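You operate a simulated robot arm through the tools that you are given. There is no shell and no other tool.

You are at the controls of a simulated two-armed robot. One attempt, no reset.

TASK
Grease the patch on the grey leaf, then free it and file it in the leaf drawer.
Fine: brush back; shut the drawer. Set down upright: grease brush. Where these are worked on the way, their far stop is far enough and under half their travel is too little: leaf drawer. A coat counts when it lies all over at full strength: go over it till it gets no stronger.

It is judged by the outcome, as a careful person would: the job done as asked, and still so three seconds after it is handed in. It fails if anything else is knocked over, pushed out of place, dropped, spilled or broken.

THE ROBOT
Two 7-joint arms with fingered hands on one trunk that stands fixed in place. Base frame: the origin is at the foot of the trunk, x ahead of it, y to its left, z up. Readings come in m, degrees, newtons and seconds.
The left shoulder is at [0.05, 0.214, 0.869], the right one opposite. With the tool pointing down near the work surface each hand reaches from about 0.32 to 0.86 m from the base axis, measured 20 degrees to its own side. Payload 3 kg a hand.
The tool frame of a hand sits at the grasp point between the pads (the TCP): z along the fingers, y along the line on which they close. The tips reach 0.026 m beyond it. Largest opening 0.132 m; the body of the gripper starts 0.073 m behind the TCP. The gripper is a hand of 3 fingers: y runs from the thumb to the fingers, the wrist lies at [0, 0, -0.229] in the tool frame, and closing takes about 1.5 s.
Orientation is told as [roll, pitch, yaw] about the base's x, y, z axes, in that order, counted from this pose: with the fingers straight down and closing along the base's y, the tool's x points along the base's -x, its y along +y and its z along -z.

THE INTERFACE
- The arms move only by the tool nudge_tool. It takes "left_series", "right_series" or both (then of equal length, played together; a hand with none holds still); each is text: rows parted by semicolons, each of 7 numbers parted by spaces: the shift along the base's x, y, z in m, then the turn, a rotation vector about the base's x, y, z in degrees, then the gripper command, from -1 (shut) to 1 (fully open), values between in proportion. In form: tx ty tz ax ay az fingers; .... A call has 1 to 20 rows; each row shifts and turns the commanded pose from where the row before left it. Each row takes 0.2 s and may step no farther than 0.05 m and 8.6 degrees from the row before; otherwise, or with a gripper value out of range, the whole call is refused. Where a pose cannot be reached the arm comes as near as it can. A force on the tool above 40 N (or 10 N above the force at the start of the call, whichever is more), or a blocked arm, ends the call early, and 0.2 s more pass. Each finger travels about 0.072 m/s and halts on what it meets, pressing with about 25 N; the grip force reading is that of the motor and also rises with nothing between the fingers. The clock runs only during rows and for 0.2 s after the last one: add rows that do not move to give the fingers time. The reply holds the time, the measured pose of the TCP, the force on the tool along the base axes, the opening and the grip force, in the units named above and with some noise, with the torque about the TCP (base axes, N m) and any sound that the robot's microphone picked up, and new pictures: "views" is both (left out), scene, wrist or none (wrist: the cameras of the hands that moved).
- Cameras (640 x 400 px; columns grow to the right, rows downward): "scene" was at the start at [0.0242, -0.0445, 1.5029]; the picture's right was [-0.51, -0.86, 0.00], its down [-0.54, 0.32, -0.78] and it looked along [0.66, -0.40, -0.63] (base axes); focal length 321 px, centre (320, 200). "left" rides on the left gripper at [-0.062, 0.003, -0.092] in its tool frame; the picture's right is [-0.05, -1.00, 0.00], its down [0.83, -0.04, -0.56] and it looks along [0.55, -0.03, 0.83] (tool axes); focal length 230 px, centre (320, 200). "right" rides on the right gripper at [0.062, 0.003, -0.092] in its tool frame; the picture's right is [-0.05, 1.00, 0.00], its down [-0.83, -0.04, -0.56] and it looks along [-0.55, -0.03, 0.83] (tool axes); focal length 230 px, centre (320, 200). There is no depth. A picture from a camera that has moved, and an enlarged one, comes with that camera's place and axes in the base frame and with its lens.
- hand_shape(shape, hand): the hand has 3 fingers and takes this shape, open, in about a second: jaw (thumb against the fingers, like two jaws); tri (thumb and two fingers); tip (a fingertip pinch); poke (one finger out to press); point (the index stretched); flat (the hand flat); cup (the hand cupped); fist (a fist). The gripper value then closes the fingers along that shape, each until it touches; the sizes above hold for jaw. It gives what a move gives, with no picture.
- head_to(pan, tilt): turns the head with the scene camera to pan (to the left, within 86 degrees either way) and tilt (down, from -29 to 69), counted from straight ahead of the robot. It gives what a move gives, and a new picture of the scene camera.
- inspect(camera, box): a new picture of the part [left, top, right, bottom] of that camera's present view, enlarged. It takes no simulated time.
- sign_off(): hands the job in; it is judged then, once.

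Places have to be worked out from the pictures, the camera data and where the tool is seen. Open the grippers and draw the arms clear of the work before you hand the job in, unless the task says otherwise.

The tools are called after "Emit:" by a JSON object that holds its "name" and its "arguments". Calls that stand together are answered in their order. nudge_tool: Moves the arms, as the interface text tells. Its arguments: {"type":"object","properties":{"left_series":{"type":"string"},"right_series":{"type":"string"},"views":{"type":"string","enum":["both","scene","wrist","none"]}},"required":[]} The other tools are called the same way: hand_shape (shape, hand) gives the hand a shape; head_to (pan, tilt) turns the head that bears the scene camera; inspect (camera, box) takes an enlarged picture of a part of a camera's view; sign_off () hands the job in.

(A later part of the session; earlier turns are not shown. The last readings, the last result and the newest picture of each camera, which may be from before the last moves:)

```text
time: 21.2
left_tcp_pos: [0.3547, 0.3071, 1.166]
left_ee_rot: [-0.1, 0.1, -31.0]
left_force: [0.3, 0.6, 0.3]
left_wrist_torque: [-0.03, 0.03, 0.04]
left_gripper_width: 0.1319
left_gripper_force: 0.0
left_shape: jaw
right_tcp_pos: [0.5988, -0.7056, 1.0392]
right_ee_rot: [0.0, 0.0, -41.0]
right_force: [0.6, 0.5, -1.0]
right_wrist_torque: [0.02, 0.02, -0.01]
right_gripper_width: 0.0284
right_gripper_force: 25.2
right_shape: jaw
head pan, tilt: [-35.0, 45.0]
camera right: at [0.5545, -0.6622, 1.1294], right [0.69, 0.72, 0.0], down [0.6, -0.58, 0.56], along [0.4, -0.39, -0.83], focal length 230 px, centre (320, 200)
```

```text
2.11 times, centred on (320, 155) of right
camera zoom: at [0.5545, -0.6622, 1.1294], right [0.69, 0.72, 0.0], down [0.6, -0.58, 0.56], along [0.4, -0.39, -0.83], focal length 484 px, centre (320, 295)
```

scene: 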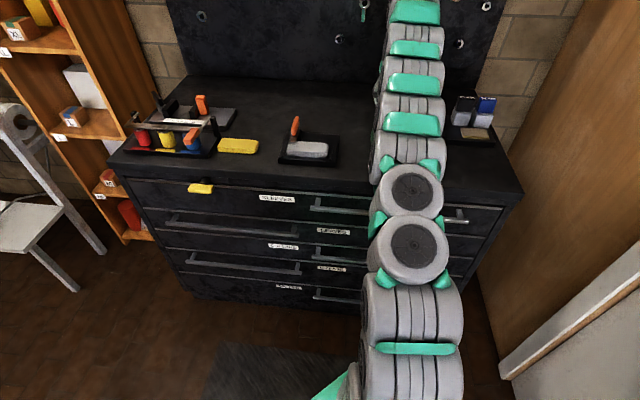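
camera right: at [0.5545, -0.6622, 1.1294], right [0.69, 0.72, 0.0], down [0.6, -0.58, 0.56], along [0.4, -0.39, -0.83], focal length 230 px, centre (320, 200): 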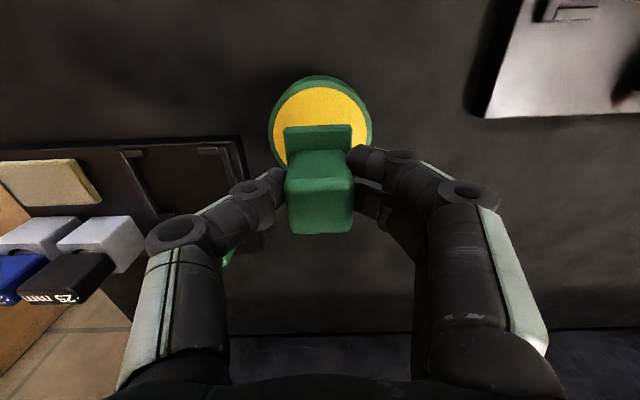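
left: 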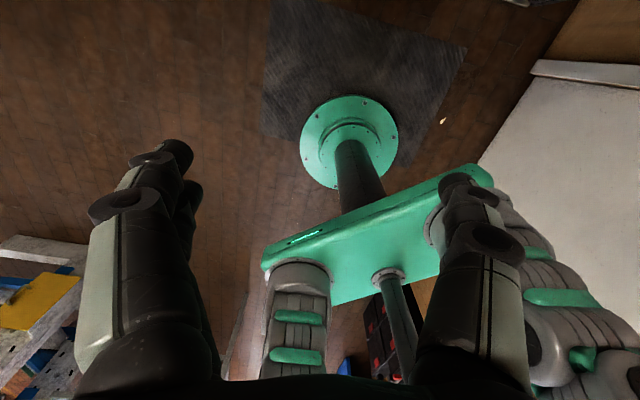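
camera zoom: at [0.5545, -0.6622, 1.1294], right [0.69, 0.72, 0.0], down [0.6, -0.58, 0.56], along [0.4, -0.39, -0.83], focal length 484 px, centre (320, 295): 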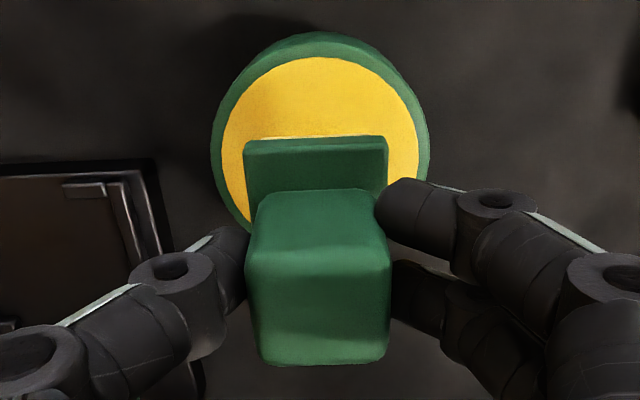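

The tin stayed in place. I carry the loaded brush over to the leaf (centre of leaf top about (0.659,-0.466)) at a safe height.

Emit:
{"name": "nudge_tool", "arguments": {"right_series": "0.01 0.0399 0 0 0 0 -1; 0.01 0.0399 0 0 0 0 -1; 0.01 0.0399 0 0 0 0 -1; 0.01 0.0399 0 0 0 0 -1; 0.01 0.0399 0 0 0 0 -1; 0.01 0.0397 0 0 0 0 -1; 0 0 0 0 0 0 -1", "views": "both"}}

Emit:
{"name": "inspect", "arguments": {"camera": "scene", "box": [250, 80, 400, 180]}}

```text
time: 22.8
left_tcp_pos: [0.3542, 0.3078, 1.1649]
left_ee_rot: [0.0, 0.0, -31.0]
left_force: [-0.1, 0.0, 0.2]
left_wrist_torque: [0.0, -0.02, -0.01]
left_gripper_width: 0.1321
left_gripper_force: 0.2
left_shape: jaw
right_tcp_pos: [0.6567, -0.4661, 1.0388]
right_ee_rot: [0.0, 0.0, -40.9]
right_force: [0.0, 0.5, -0.8]
right_wrist_torque: [0.0, 0.0, -0.01]
right_gripper_width: 0.0284
right_gripper_force: 25.1
right_shape: jaw
head pan, tilt: [-35.0, 45.0]
camera right: at [0.6131, -0.4219, 1.13], right [0.69, 0.72, 0.0], down [0.6, -0.58, 0.56], along [0.4, -0.39, -0.83], focal length 230 px, centre (320, 200)
```

scene: 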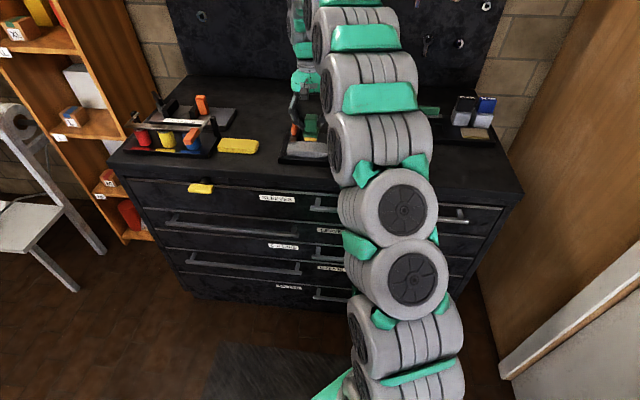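
right: 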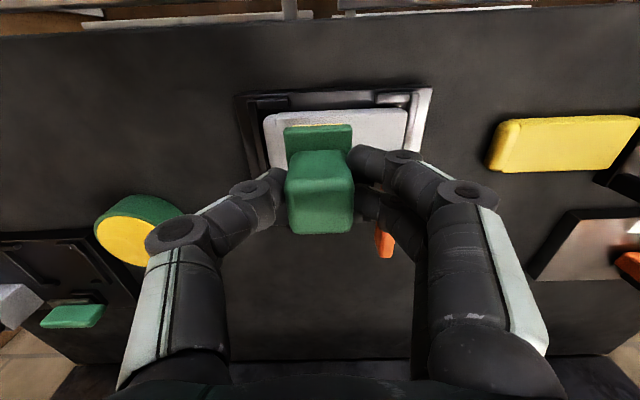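

```text
4.00 times, centred on (325, 130) of scene
camera zoom: at [0.0174, -0.0471, 1.4944], right [-0.57, -0.82, 0.0], down [-0.58, 0.41, -0.71], along [0.58, -0.41, -0.71], focal length 1282 px, centre (300, 480)
```

zoom: 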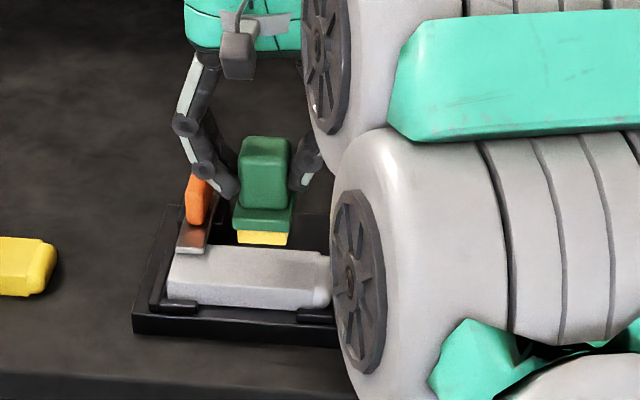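

The bristles are yellow now, so the brush is loaded. I lower it to the leaf in small steps, watching the force.

Emit:
{"name": "nudge_tool", "arguments": {"right_series": "0 0 -0.015 0 0 0 -1; 0 0 -0.01 0 0 0 -1; 0 0 -0.006 0 0 0 -1; 0 0 -0.003 0 0 0 -1; 0 0 0 0 0 0 -1", "views": "wrist"}}

Emit:
{"name": "inspect", "arguments": {"camera": "scene", "box": [270, 100, 350, 170]}}

```text
time: 24.0
left_tcp_pos: [0.3542, 0.3067, 1.1659]
left_ee_rot: [0.0, 0.0, -31.1]
left_force: [0.4, -0.2, 0.6]
left_wrist_torque: [-0.02, 0.0, -0.01]
left_gripper_width: 0.132
left_gripper_force: 0.0
left_shape: jaw
right_tcp_pos: [0.6581, -0.4667, 1.004]
right_ee_rot: [0.0, 0.0, -41.0]
right_force: [0.1, -0.2, -0.4]
right_wrist_torque: [0.01, 0.02, 0.02]
right_gripper_width: 0.0281
right_gripper_force: 24.7
right_shape: jaw
head pan, tilt: [-35.0, 45.0]
camera right: at [0.6143, -0.4228, 1.0958], right [0.69, 0.72, 0.0], down [0.6, -0.58, 0.56], along [0.4, -0.39, -0.83], focal length 230 px, centre (320, 200)
```

right: 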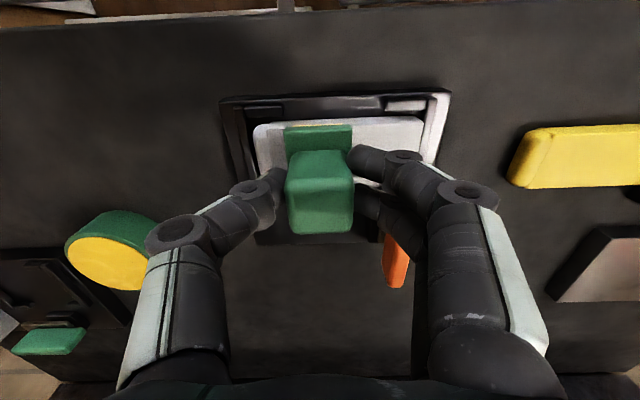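

```text
5.71 times, centred on (310, 135) of scene
camera zoom: at [0.0174, -0.0471, 1.4944], right [-0.57, -0.82, 0.0], down [-0.58, 0.41, -0.71], along [0.58, -0.41, -0.71], focal length 1832 px, centre (377, 571)
```

zoom: 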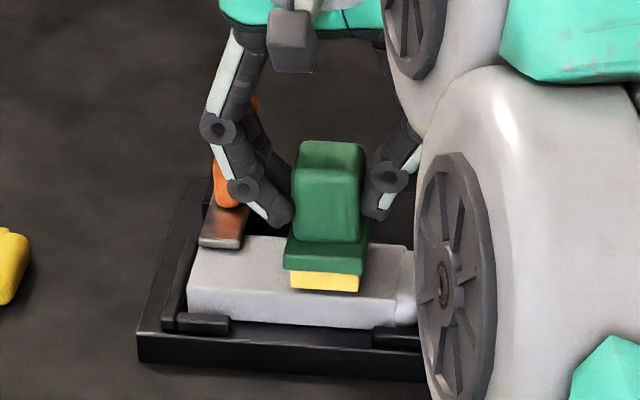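

Emit:
{"name": "nudge_tool", "arguments": {"right_series": "0 0 -0.003 0 0 0 -1; 0 0 -0.002 0 0 0 -1; 0 0 0 0 0 0 -1", "views": "none"}}

```text
time: 24.8
left_tcp_pos: [0.355, 0.3058, 1.1644]
left_ee_rot: [-0.1, 0.0, -30.9]
left_force: [0.4, -0.2, 1.1]
left_wrist_torque: [0.02, 0.01, 0.0]
left_gripper_width: 0.1315
left_gripper_force: 0.1
left_shape: jaw
right_tcp_pos: [0.6589, -0.4654, 0.9997]
right_ee_rot: [0.0, -0.1, -41.1]
right_force: [-0.3, -1.3, -0.4]
right_wrist_torque: [0.01, -0.02, 0.01]
right_gripper_width: 0.0283
right_gripper_force: 25.4
right_shape: jaw
head pan, tilt: [-35.0, 45.0]
```

Emit:
{"name": "nudge_tool", "arguments": {"right_series": "0 0 -0.002 0 0 0 -1; 0 0 -0.001 0 0 0 -1; 0 0 0 0 0 0 -1", "views": "none"}}

Emit:
{"name": "inspect", "arguments": {"camera": "scene", "box": [285, 120, 345, 165]}}

```text
time: 25.6
left_tcp_pos: [0.355, 0.3076, 1.1654]
left_ee_rot: [-0.1, 0.0, -31.1]
left_force: [0.0, -0.4, -0.5]
left_wrist_torque: [0.0, -0.01, -0.01]
left_gripper_width: 0.1318
left_gripper_force: 0.0
left_shape: jaw
right_tcp_pos: [0.659, -0.466, 0.997]
right_ee_rot: [0.0, -0.1, -41.1]
right_force: [-2.1, 0.6, 18.0]
right_wrist_torque: [0.0, 0.0, 0.01]
right_gripper_width: 0.0286
right_gripper_force: 24.7
right_shape: jaw
head pan, tilt: [-35.0, 45.0]
```

```text
8.89 times, centred on (315, 142) of scene
camera zoom: at [0.0172, -0.047, 1.4944], right [-0.57, -0.82, 0.0], down [-0.58, 0.41, -0.71], along [0.58, -0.41, -0.71], focal length 2850 px, centre (364, 711)
```

zoom: 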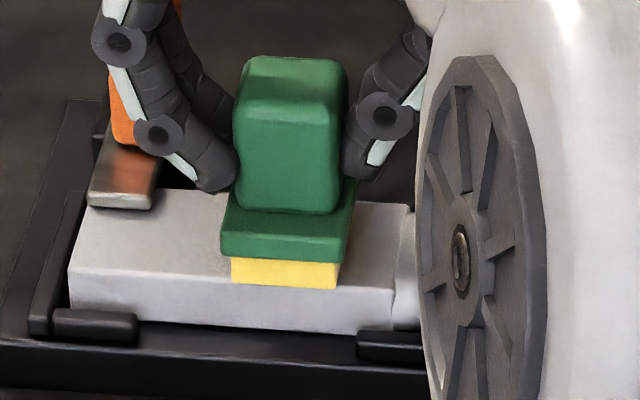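

Contact at z≈0.997 with 18 N, a bit firm. I ease up 1 mm and stroke right, then left along the leaf, then back, and check the coat.

Emit:
{"name": "nudge_tool", "arguments": {"right_series": "0 0 0.001 0 0 0 -1; -0.0052 -0.006 0 0 0 0 -1; -0.0052 -0.006 0 0 0 0 -1; 0.0060 0.0069 0 0 0 0 -1; 0.0060 0.0069 0 0 0 0 -1; 0.0060 0.0069 0 0 0 0 -1; 0.0055 0.0063 0 0 0 0 -1; -0.0066 -0.0075 0 0 0 0 -1; -0.0065 -0.0075 0 0 0 0 -1; 0 0 0 0 0 0 -1", "views": "none"}}

Emit:
{"name": "inspect", "arguments": {"camera": "scene", "box": [285, 120, 345, 165]}}

```text
time: 27.8
left_tcp_pos: [0.3544, 0.3079, 1.1644]
left_ee_rot: [-0.1, 0.0, -31.0]
left_force: [-0.5, 0.6, 0.2]
left_wrist_torque: [0.03, 0.0, 0.04]
left_gripper_width: 0.132
left_gripper_force: 0.1
left_shape: jaw
right_tcp_pos: [0.6589, -0.4656, 0.9977]
right_ee_rot: [0.0, -0.1, -41.1]
right_force: [3.7, 1.9, 10.0]
right_wrist_torque: [0.11, -0.1, -0.03]
right_gripper_width: 0.0287
right_gripper_force: 25.0
right_shape: jaw
head pan, tilt: [-35.0, 45.0]
```

```text
8.89 times, centred on (315, 142) of scene
camera zoom: at [0.0174, -0.047, 1.4944], right [-0.57, -0.82, 0.0], down [-0.58, 0.41, -0.71], along [0.58, -0.41, -0.71], focal length 2850 px, centre (364, 711)
```

zoom: 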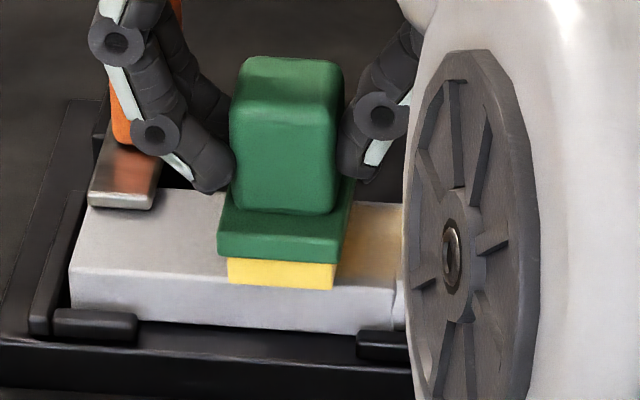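

A golden coat shows to the right of the brush but none on the left, so the patch lies toward the nose end. I lift and back off toward the robot to see the patch.

Emit:
{"name": "nudge_tool", "arguments": {"right_series": "0 0 0.015 0 0 0 -1; 0 0 0.025 0 0 0 -1; -0.0378 0.0328 0 0 0 0 -1; -0.0378 0.0328 0 0 0 0 -1; 0 0 0 0 0 0 -1", "views": "wrist"}}

Emit:
{"name": "inspect", "arguments": {"camera": "right", "box": [230, 220, 420, 340]}}

Emit:
{"name": "inspect", "arguments": {"camera": "scene", "box": [270, 110, 350, 170]}}

```text
time: 29.0
left_tcp_pos: [0.354, 0.3073, 1.1658]
left_ee_rot: [0.1, -0.1, -30.9]
left_force: [0.2, 0.4, 0.5]
left_wrist_torque: [0.01, 0.0, -0.03]
left_gripper_width: 0.1317
left_gripper_force: 0.1
left_shape: jaw
right_tcp_pos: [0.5841, -0.4002, 1.0385]
right_ee_rot: [0.1, 0.1, -41.0]
right_force: [0.4, -0.8, -1.6]
right_wrist_torque: [-0.01, 0.05, -0.02]
right_gripper_width: 0.029
right_gripper_force: 25.0
right_shape: jaw
head pan, tilt: [-35.0, 45.0]
camera right: at [0.5397, -0.3572, 1.1292], right [0.69, 0.72, 0.0], down [0.6, -0.58, 0.56], along [0.4, -0.39, -0.83], focal length 230 px, centre (320, 200)
```

right: 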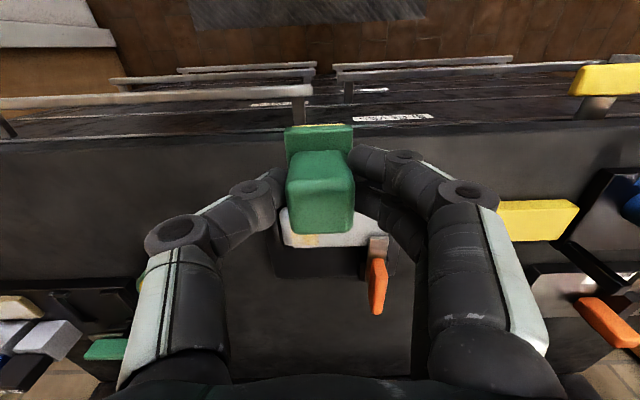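

```text
3.33 times, centred on (325, 280) of right
camera zoom: at [0.5397, -0.3572, 1.1292], right [0.69, 0.72, 0.0], down [0.6, -0.58, 0.56], along [0.4, -0.39, -0.83], focal length 767 px, centre (303, -67)
```

zoom: 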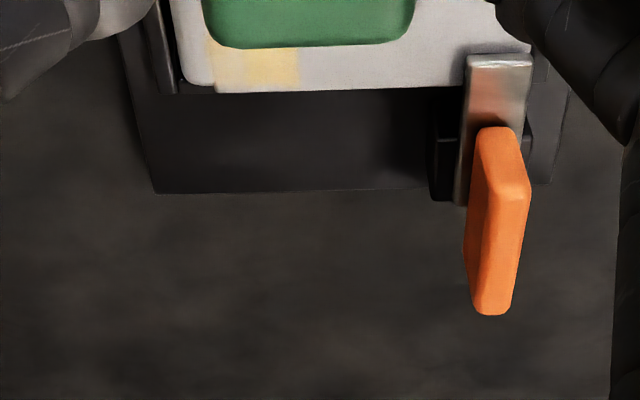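

```text
6.67 times, centred on (310, 140) of scene
camera zoom: at [0.0174, -0.0472, 1.4944], right [-0.57, -0.82, 0.0], down [-0.58, 0.41, -0.71], along [0.58, -0.41, -0.71], focal length 2137 px, centre (387, 600)
```

zoom: 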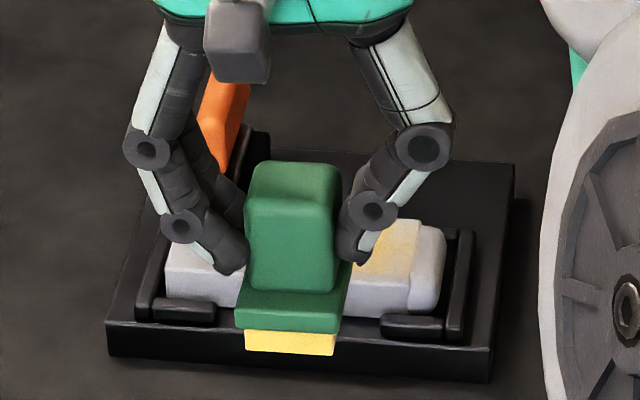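

Emit:
{"name": "nudge_tool", "arguments": {"right_series": "-0.03 0.026 0.02 0 0 0 -1; -0.0302 0.0262 0.02 0 0 0 -1; 0 0 0 0 0 0 -1", "views": "wrist"}}

Emit:
{"name": "inspect", "arguments": {"camera": "right", "box": [240, 220, 400, 320]}}

Emit:
{"name": "inspect", "arguments": {"camera": "scene", "box": [280, 120, 340, 165]}}

```text
time: 29.8
left_tcp_pos: [0.3546, 0.3084, 1.1656]
left_ee_rot: [0.0, 0.1, -31.1]
left_force: [-0.2, 0.2, 0.2]
left_wrist_torque: [0.0, 0.0, 0.0]
left_gripper_width: 0.132
left_gripper_force: 0.0
left_shape: jaw
right_tcp_pos: [0.5209, -0.3484, 1.0795]
right_ee_rot: [0.1, 0.0, -41.0]
right_force: [1.1, -0.5, -1.1]
right_wrist_torque: [0.01, 0.01, -0.05]
right_gripper_width: 0.0288
right_gripper_force: 24.5
right_shape: jaw
head pan, tilt: [-35.0, 45.0]
camera right: at [0.4777, -0.3051, 1.1707], right [0.69, 0.72, 0.0], down [0.6, -0.58, 0.55], along [0.4, -0.39, -0.83], focal length 230 px, centre (320, 200)
```

right: 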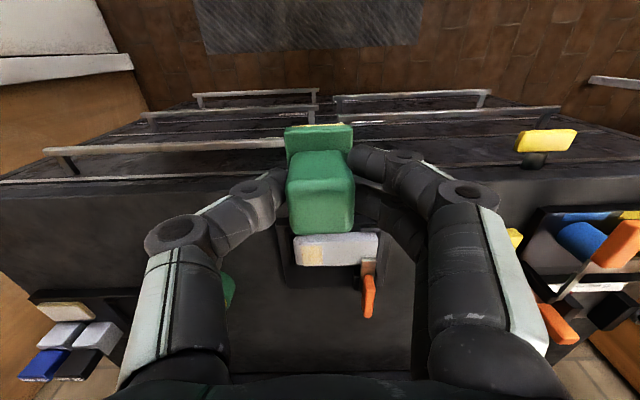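

```text
4.00 times, centred on (320, 270) of right
camera zoom: at [0.4777, -0.3051, 1.1707], right [0.69, 0.72, 0.0], down [0.6, -0.58, 0.55], along [0.4, -0.39, -0.83], focal length 920 px, centre (320, -80)
```

zoom: 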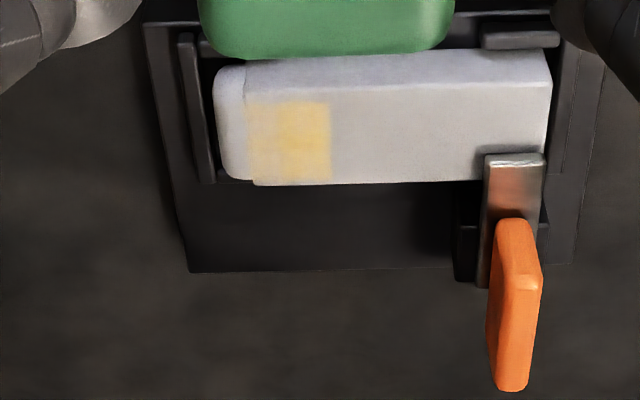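

```text
8.89 times, centred on (310, 142) of scene
camera zoom: at [0.0174, -0.0471, 1.4944], right [-0.57, -0.82, 0.0], down [-0.58, 0.41, -0.71], along [0.58, -0.41, -0.71], focal length 2850 px, centre (409, 711)
```

zoom: 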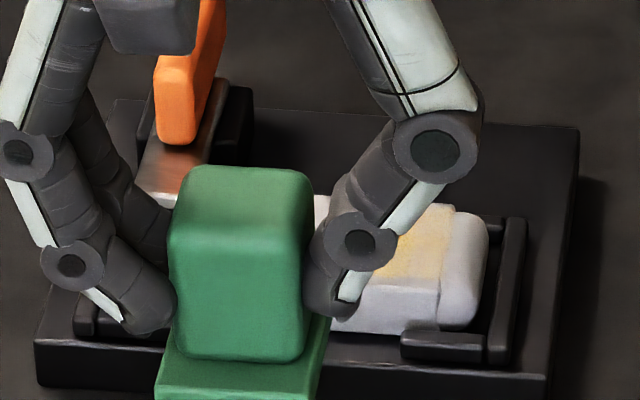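

The patch is at the nose end of the leaf's top: roughly v' -0.075 to -0.045 (perhaps further right), across the whole width. I return with the brush to that part and press lightly.

Emit:
{"name": "nudge_tool", "arguments": {"right_series": "0.025 -0.027 -0.01 0 0 0 -1; 0.025 -0.027 -0.01 0 0 0 -1; 0.025 -0.027 -0.01 0 0 0 -1; 0.025 -0.027 -0.015 0 0 0 -1; 0.025 -0.0269 -0.015 0 0 0 -1; 0 0 -0.014 0 0 0 -1; 0 0 -0.006 0 0 0 -1; 0 0 0 0 0 0 -1", "views": "wrist"}}

Emit:
{"name": "inspect", "arguments": {"camera": "scene", "box": [285, 120, 345, 165]}}

```text
time: 31.6
left_tcp_pos: [0.3546, 0.3065, 1.165]
left_ee_rot: [0.0, 0.1, -31.0]
left_force: [0.5, 0.7, -0.6]
left_wrist_torque: [-0.01, 0.03, 0.04]
left_gripper_width: 0.1317
left_gripper_force: 0.0
left_shape: jaw
right_tcp_pos: [0.6492, -0.4829, 0.9975]
right_ee_rot: [0.0, -0.1, -41.0]
right_force: [-2.2, -0.2, 8.1]
right_wrist_torque: [0.0, -0.01, 0.02]
right_gripper_width: 0.0286
right_gripper_force: 25.1
right_shape: jaw
head pan, tilt: [-35.0, 45.0]
camera right: at [0.6046, -0.44, 1.089], right [0.69, 0.72, 0.0], down [0.6, -0.58, 0.56], along [0.4, -0.39, -0.83], focal length 230 px, centre (320, 200)
```

right: 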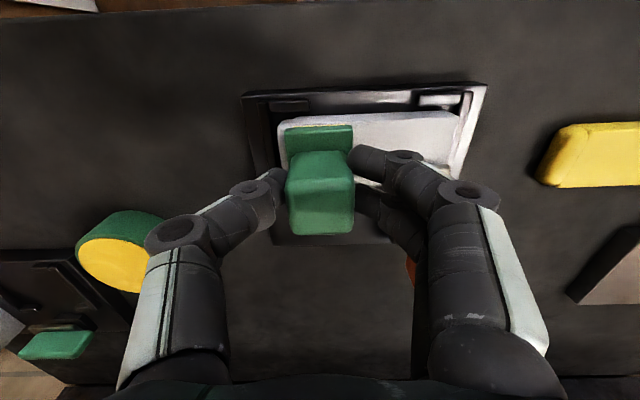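

```text
8.89 times, centred on (315, 142) of scene
camera zoom: at [0.0173, -0.0471, 1.4944], right [-0.57, -0.82, 0.0], down [-0.58, 0.41, -0.71], along [0.58, -0.41, -0.71], focal length 2850 px, centre (364, 711)
```

zoom: 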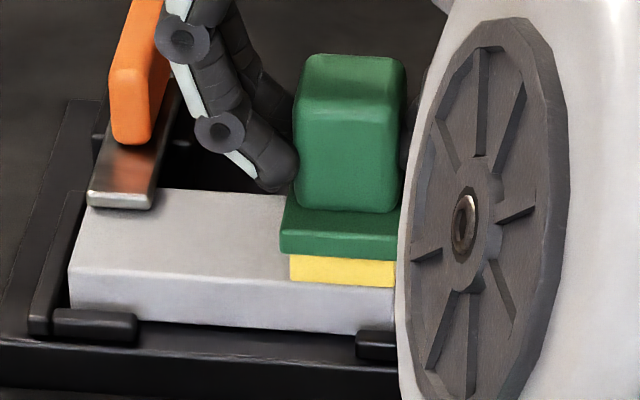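

Light contact at 8 N over the patch. I stroke back and forth over v' -0.043 to -0.078 on three tracks across the width.

Emit:
{"name": "nudge_tool", "arguments": {"right_series": "-0.0059 -0.0068 0 0 0 0 -1; -0.0059 -0.0068 0 0 0 0 -1; 0.0077 0.0088 0 0 0 0 -1; 0.0077 0.0088 0 0 0 0 -1; 0.0077 0.0088 0 0 0 0 -1; 0.0053 -0.0046 0 0 0 0 -1; -0.0077 -0.0088 0 0 0 0 -1; -0.0077 -0.0088 0 0 0 0 -1; -0.0077 -0.0088 0 0 0 0 -1; -0.0053 0.0046 0 0 0 0 -1; 0.0077 0.0088 0 0 0 0 -1; 0.0077 0.0088 0 0 0 0 -1; 0.0077 0.0088 0 0 0 0 -1; -0.0045 0.0039 0 0 0 0 -1; -0.0077 -0.0088 0 0 0 0 -1; -0.0077 -0.0088 0 0 0 0 -1; -0.0077 -0.0088 0 0 0 0 -1; 0.0045 -0.0039 0 0 0 0 -1; 0.0059 0.0068 0 0 0 0 -1; 0.0059 0.0068 0 0 0 0 -1", "views": "none"}}

```text
time: 35.8
left_tcp_pos: [0.3547, 0.3075, 1.1651]
left_ee_rot: [0.0, 0.0, -31.0]
left_force: [-0.1, 0.2, -0.1]
left_wrist_torque: [-0.02, 0.01, -0.01]
left_gripper_width: 0.1318
left_gripper_force: 0.0
left_shape: jaw
right_tcp_pos: [0.6473, -0.483, 0.9984]
right_ee_rot: [0.0, 0.1, -41.0]
right_force: [-0.3, 0.4, -0.1]
right_wrist_torque: [-0.03, -0.01, 0.0]
right_gripper_width: 0.0286
right_gripper_force: 25.1
right_shape: jaw
head pan, tilt: [-35.0, 45.0]
```

Emit:
{"name": "inspect", "arguments": {"camera": "scene", "box": [285, 120, 345, 165]}}

Emit:
{"name": "nudge_tool", "arguments": {"right_series": "0 0 -0.001 0 0 0 -1; 0 0 0 0 0 0 -1", "views": "none"}}

```text
8.89 times, centred on (315, 142) of scene
camera zoom: at [0.0174, -0.0471, 1.4944], right [-0.57, -0.82, 0.0], down [-0.58, 0.41, -0.71], along [0.58, -0.41, -0.71], focal length 2850 px, centre (364, 711)
```

zoom: 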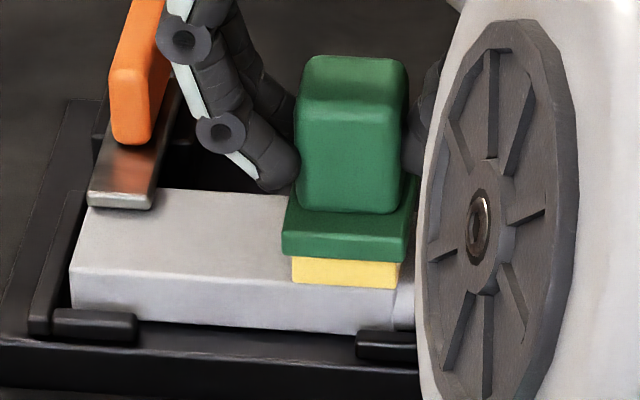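

```text
time: 36.4
left_tcp_pos: [0.3537, 0.3079, 1.1659]
left_ee_rot: [-0.1, 0.0, -31.0]
left_force: [-0.4, 0.0, 0.5]
left_wrist_torque: [0.0, 0.01, -0.03]
left_gripper_width: 0.1318
left_gripper_force: 0.0
left_shape: jaw
right_tcp_pos: [0.647, -0.4833, 0.9992]
right_ee_rot: [-0.1, -0.1, -41.0]
right_force: [-1.5, -0.3, 5.2]
right_wrist_torque: [0.02, 0.05, 0.01]
right_gripper_width: 0.0287
right_gripper_force: 24.9
right_shape: jaw
head pan, tilt: [-35.0, 45.0]
```

Contact is 5 N again after 1 mm. I back off to look at the coat.

Emit:
{"name": "nudge_tool", "arguments": {"right_series": "0 0 0.02 0 0 0 -1; 0 0 0.02 0 0 0 -1; -0.034 0.0295 0.01 0 0 0 -1; -0.034 0.0295 0.01 0 0 0 -1; -0.034 0.0295 0.01 0 0 0 -1; -0.034 0.0295 0.01 0 0 0 -1; 0 0 0 0 0 0 -1", "views": "wrist"}}

Emit:
{"name": "inspect", "arguments": {"camera": "right", "box": [260, 220, 400, 310]}}

Emit:
{"name": "inspect", "arguments": {"camera": "scene", "box": [280, 120, 340, 165]}}

```text
time: 38.0
left_tcp_pos: [0.3554, 0.3073, 1.1654]
left_ee_rot: [-0.1, 0.0, -31.0]
left_force: [-1.3, -0.4, 0.1]
left_wrist_torque: [-0.02, 0.0, -0.01]
left_gripper_width: 0.1319
left_gripper_force: 0.0
left_shape: jaw
right_tcp_pos: [0.5122, -0.3659, 1.0754]
right_ee_rot: [0.1, 0.0, -41.0]
right_force: [0.3, -0.5, -1.0]
right_wrist_torque: [0.0, -0.01, 0.03]
right_gripper_width: 0.0286
right_gripper_force: 24.8
right_shape: jaw
head pan, tilt: [-35.0, 45.0]
camera right: at [0.4683, -0.3222, 1.1668], right [0.69, 0.72, 0.0], down [0.6, -0.58, 0.56], along [0.4, -0.39, -0.83], focal length 230 px, centre (320, 200)
```

right: 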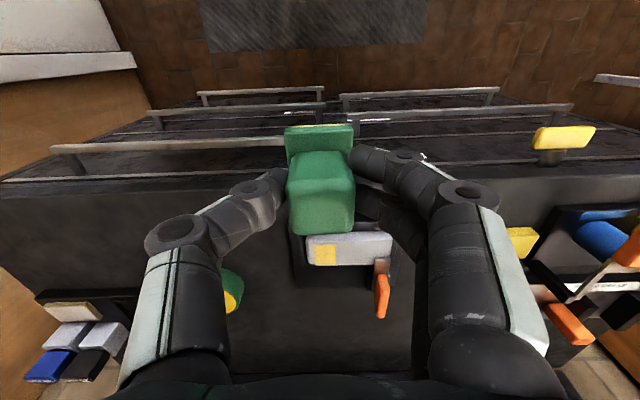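

```text
4.44 times, centred on (330, 265) of right
camera zoom: at [0.4683, -0.3222, 1.1668], right [0.69, 0.72, 0.0], down [0.6, -0.58, 0.56], along [0.4, -0.39, -0.83], focal length 1022 px, centre (276, -89)
```

zoom: 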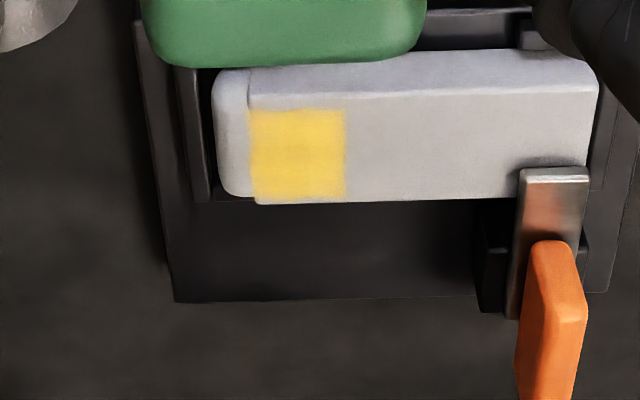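

```text
8.89 times, centred on (310, 142) of scene
camera zoom: at [0.0174, -0.0471, 1.4944], right [-0.57, -0.82, 0.0], down [-0.58, 0.41, -0.71], along [0.58, -0.41, -0.71], focal length 2850 px, centre (409, 711)
```

zoom: 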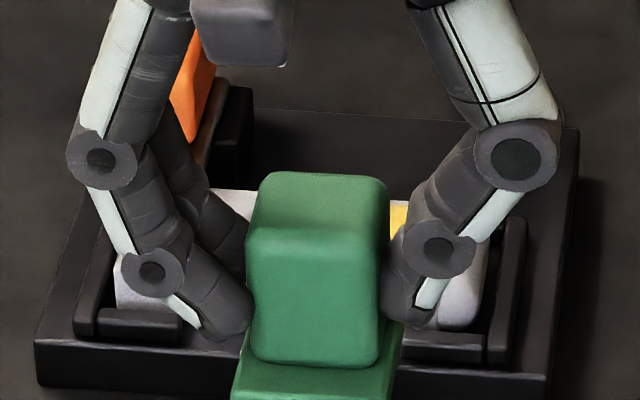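

The patch is well defined now and the coat stronger, but may not be full. I'll load the brush again at the tin before more strokes.

Emit:
{"name": "nudge_tool", "arguments": {"right_series": "0.0108 -0.0425 -0.0044 0 0 0 -1; 0.0108 -0.0425 -0.0044 0 0 0 -1; 0.0108 -0.0425 -0.0044 0 0 0 -1; 0.0108 -0.0425 -0.0044 0 0 0 -1; 0.0108 -0.0425 -0.0044 0 0 0 -1; 0.0108 -0.0425 -0.0044 0 0 0 -1; 0.0108 -0.0425 -0.0044 0 0 0 -1; 0.0108 -0.0425 -0.0044 0 0 0 -1; 0 0 0 0 0 0 -1", "views": "wrist"}}

```text
time: 40.0
left_tcp_pos: [0.3537, 0.3071, 1.1651]
left_ee_rot: [0.0, 0.0, -31.0]
left_force: [-0.3, 0.0, 0.1]
left_wrist_torque: [0.01, -0.02, 0.01]
left_gripper_width: 0.1319
left_gripper_force: 0.2
left_shape: jaw
right_tcp_pos: [0.5989, -0.7061, 1.0391]
right_ee_rot: [0.0, 0.0, -40.9]
right_force: [-0.7, 0.0, -0.6]
right_wrist_torque: [0.06, -0.02, 0.01]
right_gripper_width: 0.0287
right_gripper_force: 24.7
right_shape: jaw
head pan, tilt: [-35.0, 45.0]
camera right: at [0.5547, -0.6627, 1.1299], right [0.69, 0.72, 0.0], down [0.6, -0.58, 0.55], along [0.4, -0.38, -0.83], focal length 230 px, centre (320, 200)
```

right: 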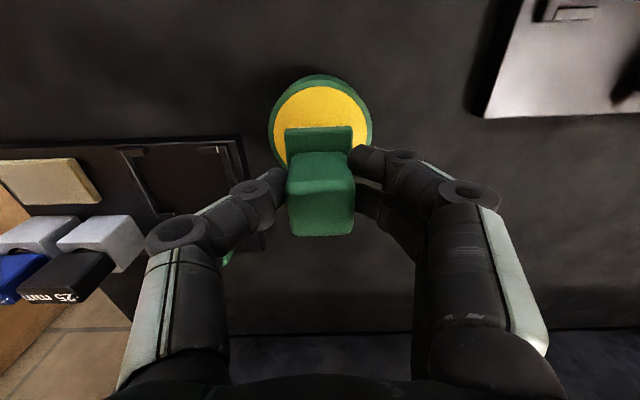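

Same place as before over the tin. I dip again to about z=0.995, hold and lift.

Emit:
{"name": "nudge_tool", "arguments": {"right_series": "0 0 -0.02 0 0 0 -1; 0 0 -0.015 0 0 0 -1; 0 0 -0.005 0 0 0 -1; 0 0 -0.003 0 0 0 -1; 0 0 -0.001 0 0 0 -1; 0 0 0 0 0 0 -1", "views": "none"}}

```text
time: 41.4
left_tcp_pos: [0.3551, 0.307, 1.1656]
left_ee_rot: [0.0, 0.0, -31.0]
left_force: [0.2, 0.2, 0.6]
left_wrist_torque: [0.0, 0.0, 0.01]
left_gripper_width: 0.1319
left_gripper_force: 0.1
left_shape: jaw
right_tcp_pos: [0.5987, -0.7058, 0.998]
right_ee_rot: [0.0, -0.1, -41.0]
right_force: [-0.4, -0.8, -1.0]
right_wrist_torque: [-0.01, 0.0, 0.0]
right_gripper_width: 0.0288
right_gripper_force: 24.9
right_shape: jaw
head pan, tilt: [-35.0, 45.0]
```

Emit:
{"name": "nudge_tool", "arguments": {"right_series": "0 0 -0.002 0 0 0 -1; 0 0 -0.001 0 0 0 -1; 0 0 0 0 0 0 -1", "views": "none"}}

```text
time: 42.2
left_tcp_pos: [0.3551, 0.308, 1.1654]
left_ee_rot: [-0.1, 0.0, -31.0]
left_force: [0.8, 0.2, -0.6]
left_wrist_torque: [0.01, 0.01, -0.04]
left_gripper_width: 0.1319
left_gripper_force: 0.1
left_shape: jaw
right_tcp_pos: [0.5987, -0.7059, 0.9962]
right_ee_rot: [0.0, 0.0, -41.0]
right_force: [0.2, 0.5, -0.9]
right_wrist_torque: [-0.01, -0.01, 0.04]
right_gripper_width: 0.0287
right_gripper_force: 25.1
right_shape: jaw
head pan, tilt: [-35.0, 45.0]
```

Emit:
{"name": "nudge_tool", "arguments": {"right_series": "0 0 -0.001 0 0 0 -1; 0 0 -0.001 0 0 0 -1; 0 0 0 0 0 0 -1; 0 0 0 0 0 0 -1", "views": "none"}}

```text
time: 43.2
left_tcp_pos: [0.3545, 0.3068, 1.1662]
left_ee_rot: [0.0, 0.0, -30.9]
left_force: [0.0, -0.4, -0.1]
left_wrist_torque: [0.04, 0.0, 0.01]
left_gripper_width: 0.1319
left_gripper_force: 0.1
left_shape: jaw
right_tcp_pos: [0.5979, -0.7063, 0.9945]
right_ee_rot: [0.0, -0.2, -41.0]
right_force: [0.7, -1.2, 9.9]
right_wrist_torque: [-0.01, -0.06, -0.04]
right_gripper_width: 0.0286
right_gripper_force: 25.1
right_shape: jaw
head pan, tilt: [-35.0, 45.0]
```

Loaded again (9.9 N contact). I lift and carry the brush back onto the patch.

Emit:
{"name": "nudge_tool", "arguments": {"right_series": "0 0 0.01 0 0 0 -1; 0 0 0.03 0 0 0 -1; 0.0099 0.0446 0 0 0 0 -1; 0.0099 0.0446 0 0 0 0 -1; 0.0099 0.0446 0 0 0 0 -1; 0.0098 0.0446 0 0 0 0 -1; 0.0098 0.0445 0 0 0 0 -1; 0 0 -0.02 0 0 0 -1; 0 0 -0.013 0 0 0 -1; 0 0 -0.003 0 0 0 -1; 0 0 0 0 0 0 -1", "views": "wrist"}}

Emit:
{"name": "inspect", "arguments": {"camera": "scene", "box": [285, 120, 345, 165]}}

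```text
time: 45.6
left_tcp_pos: [0.3547, 0.3063, 1.1662]
left_ee_rot: [0.0, 0.0, -31.0]
left_force: [-0.1, 0.2, 0.4]
left_wrist_torque: [-0.05, 0.0, -0.01]
left_gripper_width: 0.1316
left_gripper_force: 0.0
left_shape: jaw
right_tcp_pos: [0.6488, -0.4819, 0.9976]
right_ee_rot: [-0.1, -0.2, -41.0]
right_force: [-1.3, -1.5, 13.9]
right_wrist_torque: [0.04, -0.05, 0.0]
right_gripper_width: 0.029
right_gripper_force: 24.8
right_shape: jaw
head pan, tilt: [-35.0, 45.0]
camera right: at [0.6048, -0.4385, 1.088], right [0.69, 0.72, 0.0], down [0.6, -0.58, 0.56], along [0.4, -0.39, -0.83], focal length 230 px, centre (320, 200)
```

right: 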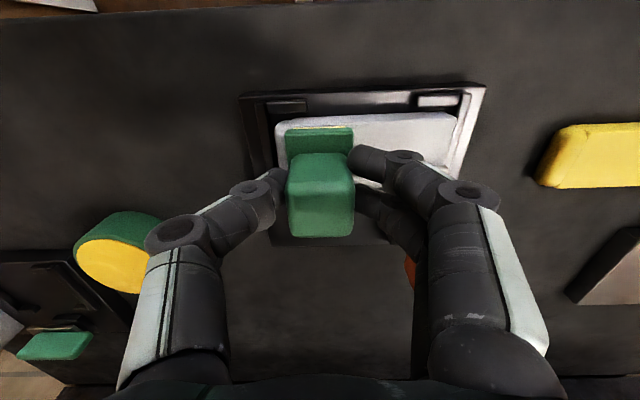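

```text
8.89 times, centred on (315, 142) of scene
camera zoom: at [0.0172, -0.047, 1.4944], right [-0.57, -0.82, 0.0], down [-0.58, 0.41, -0.71], along [0.58, -0.41, -0.71], focal length 2850 px, centre (364, 711)
```

zoom: 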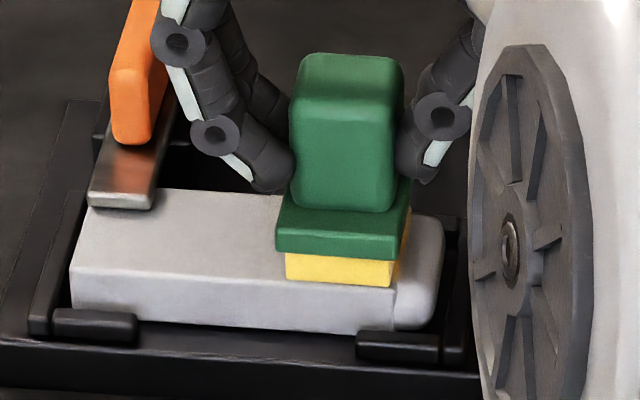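

In contact at 14 N on the patch. I repeat the three-track stroke pattern.

Emit:
{"name": "nudge_tool", "arguments": {"right_series": "-0.0059 -0.0068 0 0 0 0 -1; -0.0059 -0.0068 0 0 0 0 -1; 0.0077 0.0088 0 0 0 0 -1; 0.0077 0.0088 0 0 0 0 -1; 0.0077 0.0088 0 0 0 0 -1; 0.0053 -0.0046 0 0 0 0 -1; -0.0077 -0.0088 0 0 0 0 -1; -0.0077 -0.0088 0 0 0 0 -1; -0.0077 -0.0088 0 0 0 0 -1; -0.0053 0.0046 0 0 0 0 -1; 0.0077 0.0088 0 0 0 0 -1; 0.0077 0.0088 0 0 0 0 -1; 0.0077 0.0088 0 0 0 0 -1; -0.0045 0.0039 0 0 0 0 -1; -0.0077 -0.0088 0 0 0 0 -1; -0.0077 -0.0088 0 0 0 0 -1; -0.0077 -0.0088 0 0 0 0 -1; 0.0045 -0.0039 0 0 0 0 -1; 0.0059 0.0068 0 0 0 0 -1; 0.0059 0.0068 0 0 0 0 -1", "views": "none"}}

Emit:
{"name": "nudge_tool", "arguments": {"right_series": "0 0 0.02 0 0 0 -1; 0 0 0.02 0 0 0 -1; -0.034 0.0295 0.01 0 0 0 -1; -0.034 0.0295 0.01 0 0 0 -1; -0.034 0.0295 0.01 0 0 0 -1; -0.034 0.0295 0.01 0 0 0 -1; 0 0 0 0 0 0 -1", "views": "none"}}

Emit:
{"name": "inspect", "arguments": {"camera": "right", "box": [260, 220, 400, 310]}}

```text
time: 49.8
left_tcp_pos: [0.3544, 0.3061, 1.1651]
left_ee_rot: [0.0, 0.0, -31.1]
left_force: [-0.3, -0.1, 0.3]
left_wrist_torque: [-0.02, 0.02, 0.02]
left_gripper_width: 0.1319
left_gripper_force: 0.1
left_shape: jaw
right_tcp_pos: [0.6477, -0.4834, 0.9972]
right_ee_rot: [0.0, 0.0, -41.0]
right_force: [-2.4, -2.8, 8.7]
right_wrist_torque: [-0.02, 0.01, -0.01]
right_gripper_width: 0.0296
right_gripper_force: 25.0
right_shape: jaw
head pan, tilt: [-35.0, 45.0]
```

```text
time: 51.4
left_tcp_pos: [0.356, 0.3078, 1.1664]
left_ee_rot: [0.0, 0.0, -31.1]
left_force: [0.3, 0.3, -0.1]
left_wrist_torque: [-0.02, 0.0, -0.06]
left_gripper_width: 0.1319
left_gripper_force: 0.1
left_shape: jaw
right_tcp_pos: [0.5116, -0.3639, 1.0764]
right_ee_rot: [0.0, -0.1, -40.9]
right_force: [0.2, 0.6, -1.1]
right_wrist_torque: [-0.01, 0.02, -0.02]
right_gripper_width: 0.0292
right_gripper_force: 24.8
right_shape: jaw
head pan, tilt: [-35.0, 45.0]
```

```text
4.44 times, centred on (330, 265) of right
camera zoom: at [0.4686, -0.3207, 1.168], right [0.69, 0.72, 0.0], down [0.6, -0.58, 0.56], along [0.4, -0.39, -0.83], focal length 1022 px, centre (276, -89)
```

zoom: 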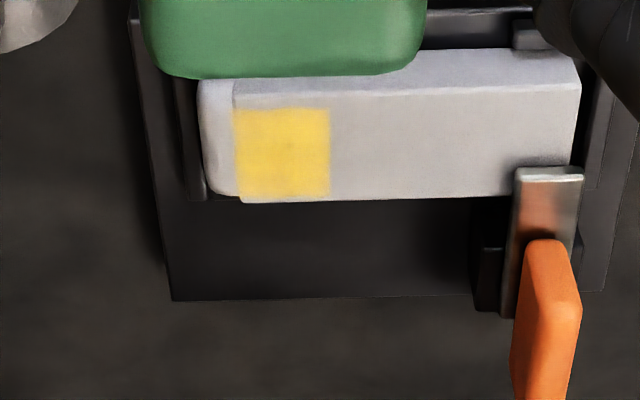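

The coat is stronger and even. I check how the brush sits in the grip before another round.

Emit:
{"name": "inspect", "arguments": {"camera": "right", "box": [240, 90, 400, 250]}}

Emit:
{"name": "inspect", "arguments": {"camera": "scene", "box": [280, 110, 340, 170]}}

```text
2.50 times, centred on (320, 170) of right
camera zoom: at [0.4686, -0.3207, 1.168], right [0.69, 0.72, 0.0], down [0.6, -0.58, 0.56], along [0.4, -0.39, -0.83], focal length 575 px, centre (320, 275)
```

zoom: 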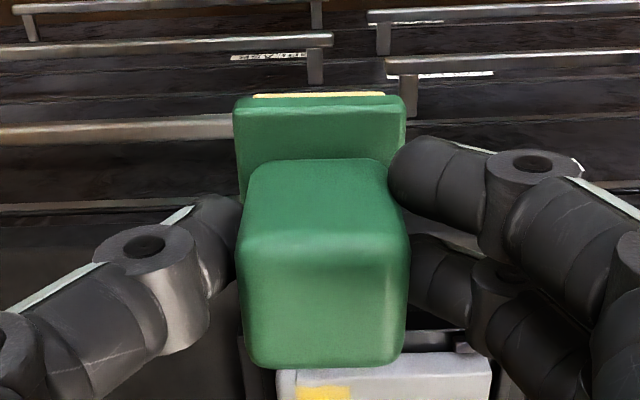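

```text
6.67 times, centred on (310, 140) of scene
camera zoom: at [0.0174, -0.0471, 1.4944], right [-0.57, -0.82, 0.0], down [-0.58, 0.41, -0.71], along [0.58, -0.41, -0.71], focal length 2137 px, centre (387, 600)
```

zoom: 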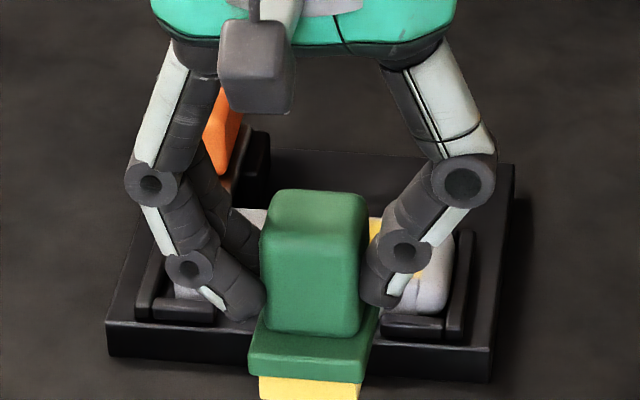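

The bristles look paler, so I dip again and do a further round. First the trip to the tin and the dip.

Emit:
{"name": "nudge_tool", "arguments": {"right_series": "0.0108 -0.0425 -0.0044 0 0 0 -1; 0.0108 -0.0425 -0.0044 0 0 0 -1; 0.0108 -0.0425 -0.0044 0 0 0 -1; 0.0108 -0.0425 -0.0044 0 0 0 -1; 0.0108 -0.0425 -0.0044 0 0 0 -1; 0.0108 -0.0425 -0.0044 0 0 0 -1; 0.0108 -0.0425 -0.0044 0 0 0 -1; 0.0108 -0.0425 -0.0044 0 0 0 -1; 0 0 -0.02 0 0 0 -1; 0 0 -0.015 0 0 0 -1; 0 0 -0.008 0 0 0 -1; 0 0 -0.004 0 0 0 -1; 0 0 -0.002 0 0 0 -1; 0 0 0 0 0 0 -1", "views": "wrist"}}

```text
time: 54.4
left_tcp_pos: [0.3541, 0.3072, 1.1661]
left_ee_rot: [0.1, 0.0, -31.0]
left_force: [0.4, -0.3, 0.4]
left_wrist_torque: [0.02, -0.03, 0.01]
left_gripper_width: 0.132
left_gripper_force: 0.1
left_shape: jaw
right_tcp_pos: [0.5971, -0.7035, 0.9921]
right_ee_rot: [0.0, -0.2, -41.0]
right_force: [-2.2, -2.3, 24.2]
right_wrist_torque: [-0.06, 0.03, 0.05]
right_gripper_width: 0.0298
right_gripper_force: 25.4
right_shape: jaw
right hand out of reach, approached as far as the arm can: row 8
head pan, tilt: [-35.0, 45.0]
camera right: at [0.5523, -0.6603, 1.0822], right [0.69, 0.72, 0.0], down [0.6, -0.58, 0.56], along [0.4, -0.39, -0.83], focal length 230 px, centre (320, 200)
```

right: 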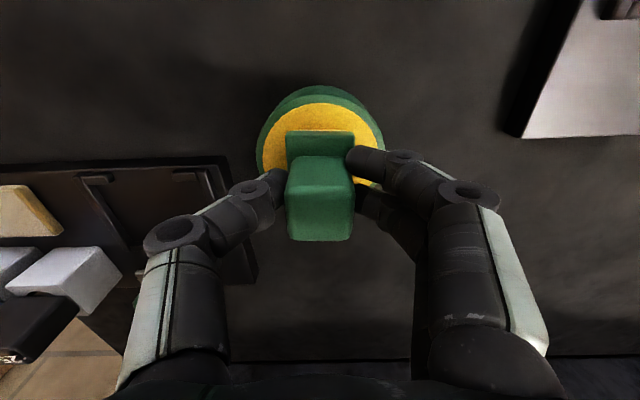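

Dipped firmly (24 N; row 8 slightly out of reach). I lift and go back over the patch, stopping just above to check the height.

Emit:
{"name": "nudge_tool", "arguments": {"right_series": "0 0 0.01 0 0 0 -1; 0 0 0.03 0 0 0 -1; 0.0102 0.0441 0 0 0 0 -1; 0.0102 0.0441 0 0 0 0 -1; 0.0102 0.0441 0 0 0 0 -1; 0.0102 0.0441 0 0 0 0 -1; 0.0101 0.0441 0 0 0 0 -1; 0 0 -0.02 0 0 0 -1; 0 0 0 0 0 0 -1", "views": "wrist"}}

Emit:
{"name": "inspect", "arguments": {"camera": "scene", "box": [285, 120, 345, 165]}}

```text
time: 56.4
left_tcp_pos: [0.3534, 0.3082, 1.1654]
left_ee_rot: [0.0, 0.1, -31.0]
left_force: [0.2, -0.4, 0.3]
left_wrist_torque: [0.0, -0.01, 0.0]
left_gripper_width: 0.1319
left_gripper_force: 0.0
left_shape: jaw
right_tcp_pos: [0.6477, -0.4842, 1.0091]
right_ee_rot: [-0.1, 0.0, -41.0]
right_force: [-0.2, -0.3, -0.6]
right_wrist_torque: [0.03, -0.01, -0.02]
right_gripper_width: 0.0291
right_gripper_force: 24.9
right_shape: jaw
head pan, tilt: [-35.0, 45.0]
camera right: at [0.6034, -0.4406, 1.1008], right [0.69, 0.72, 0.0], down [0.6, -0.58, 0.55], along [0.4, -0.39, -0.83], focal length 230 px, centre (320, 200)
```

right: 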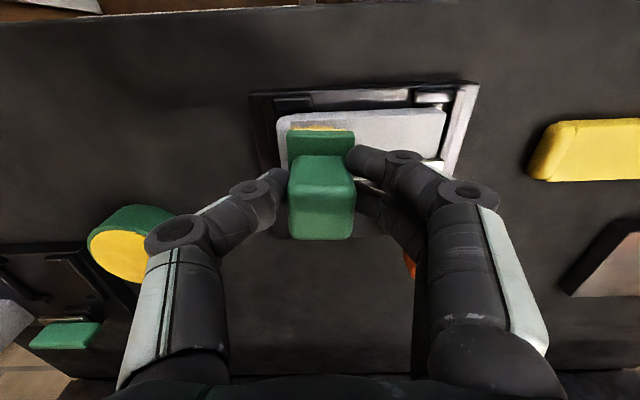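

```text
8.89 times, centred on (315, 142) of scene
camera zoom: at [0.0174, -0.0471, 1.4944], right [-0.57, -0.82, 0.0], down [-0.58, 0.41, -0.71], along [0.58, -0.41, -0.71], focal length 2850 px, centre (364, 711)
```

zoom: 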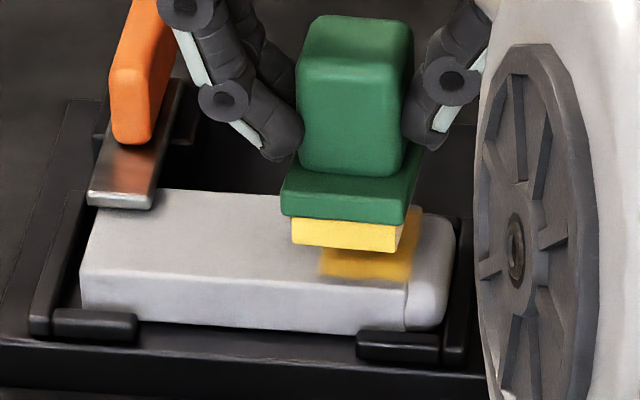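

The leaf has slid a few mm right within its cradle, harmlessly. I lower to contact again.

Emit:
{"name": "nudge_tool", "arguments": {"right_series": "0 0 -0.008 0 0 0 -1; 0 0 -0.003 0 0 0 -1; 0 0 0 0 0 0 -1", "views": "none"}}

```text
time: 57.2
left_tcp_pos: [0.3542, 0.3069, 1.1649]
left_ee_rot: [0.0, 0.0, -30.9]
left_force: [-0.3, -0.8, 0.2]
left_wrist_torque: [-0.01, 0.0, 0.0]
left_gripper_width: 0.132
left_gripper_force: 0.0
left_shape: jaw
right_tcp_pos: [0.6476, -0.4846, 0.9988]
right_ee_rot: [0.0, 0.0, -41.0]
right_force: [-0.5, 0.1, -1.1]
right_wrist_torque: [-0.02, 0.02, -0.02]
right_gripper_width: 0.0291
right_gripper_force: 25.0
right_shape: jaw
head pan, tilt: [-35.0, 45.0]
```

Emit:
{"name": "nudge_tool", "arguments": {"right_series": "0 0 -0.002 0 0 0 -1; 0 0 -0.001 0 0 0 -1; 0 0 0 0 0 0 -1", "views": "none"}}

```text
time: 58.0
left_tcp_pos: [0.3539, 0.307, 1.1643]
left_ee_rot: [-0.1, 0.0, -31.0]
left_force: [0.0, 0.5, -0.2]
left_wrist_torque: [-0.03, 0.03, 0.04]
left_gripper_width: 0.1321
left_gripper_force: 0.1
left_shape: jaw
right_tcp_pos: [0.6476, -0.4828, 0.9965]
right_ee_rot: [0.0, -0.1, -40.9]
right_force: [-2.7, -0.7, 11.7]
right_wrist_torque: [0.01, -0.03, -0.01]
right_gripper_width: 0.0291
right_gripper_force: 25.3
right_shape: jaw
head pan, tilt: [-35.0, 45.0]
```

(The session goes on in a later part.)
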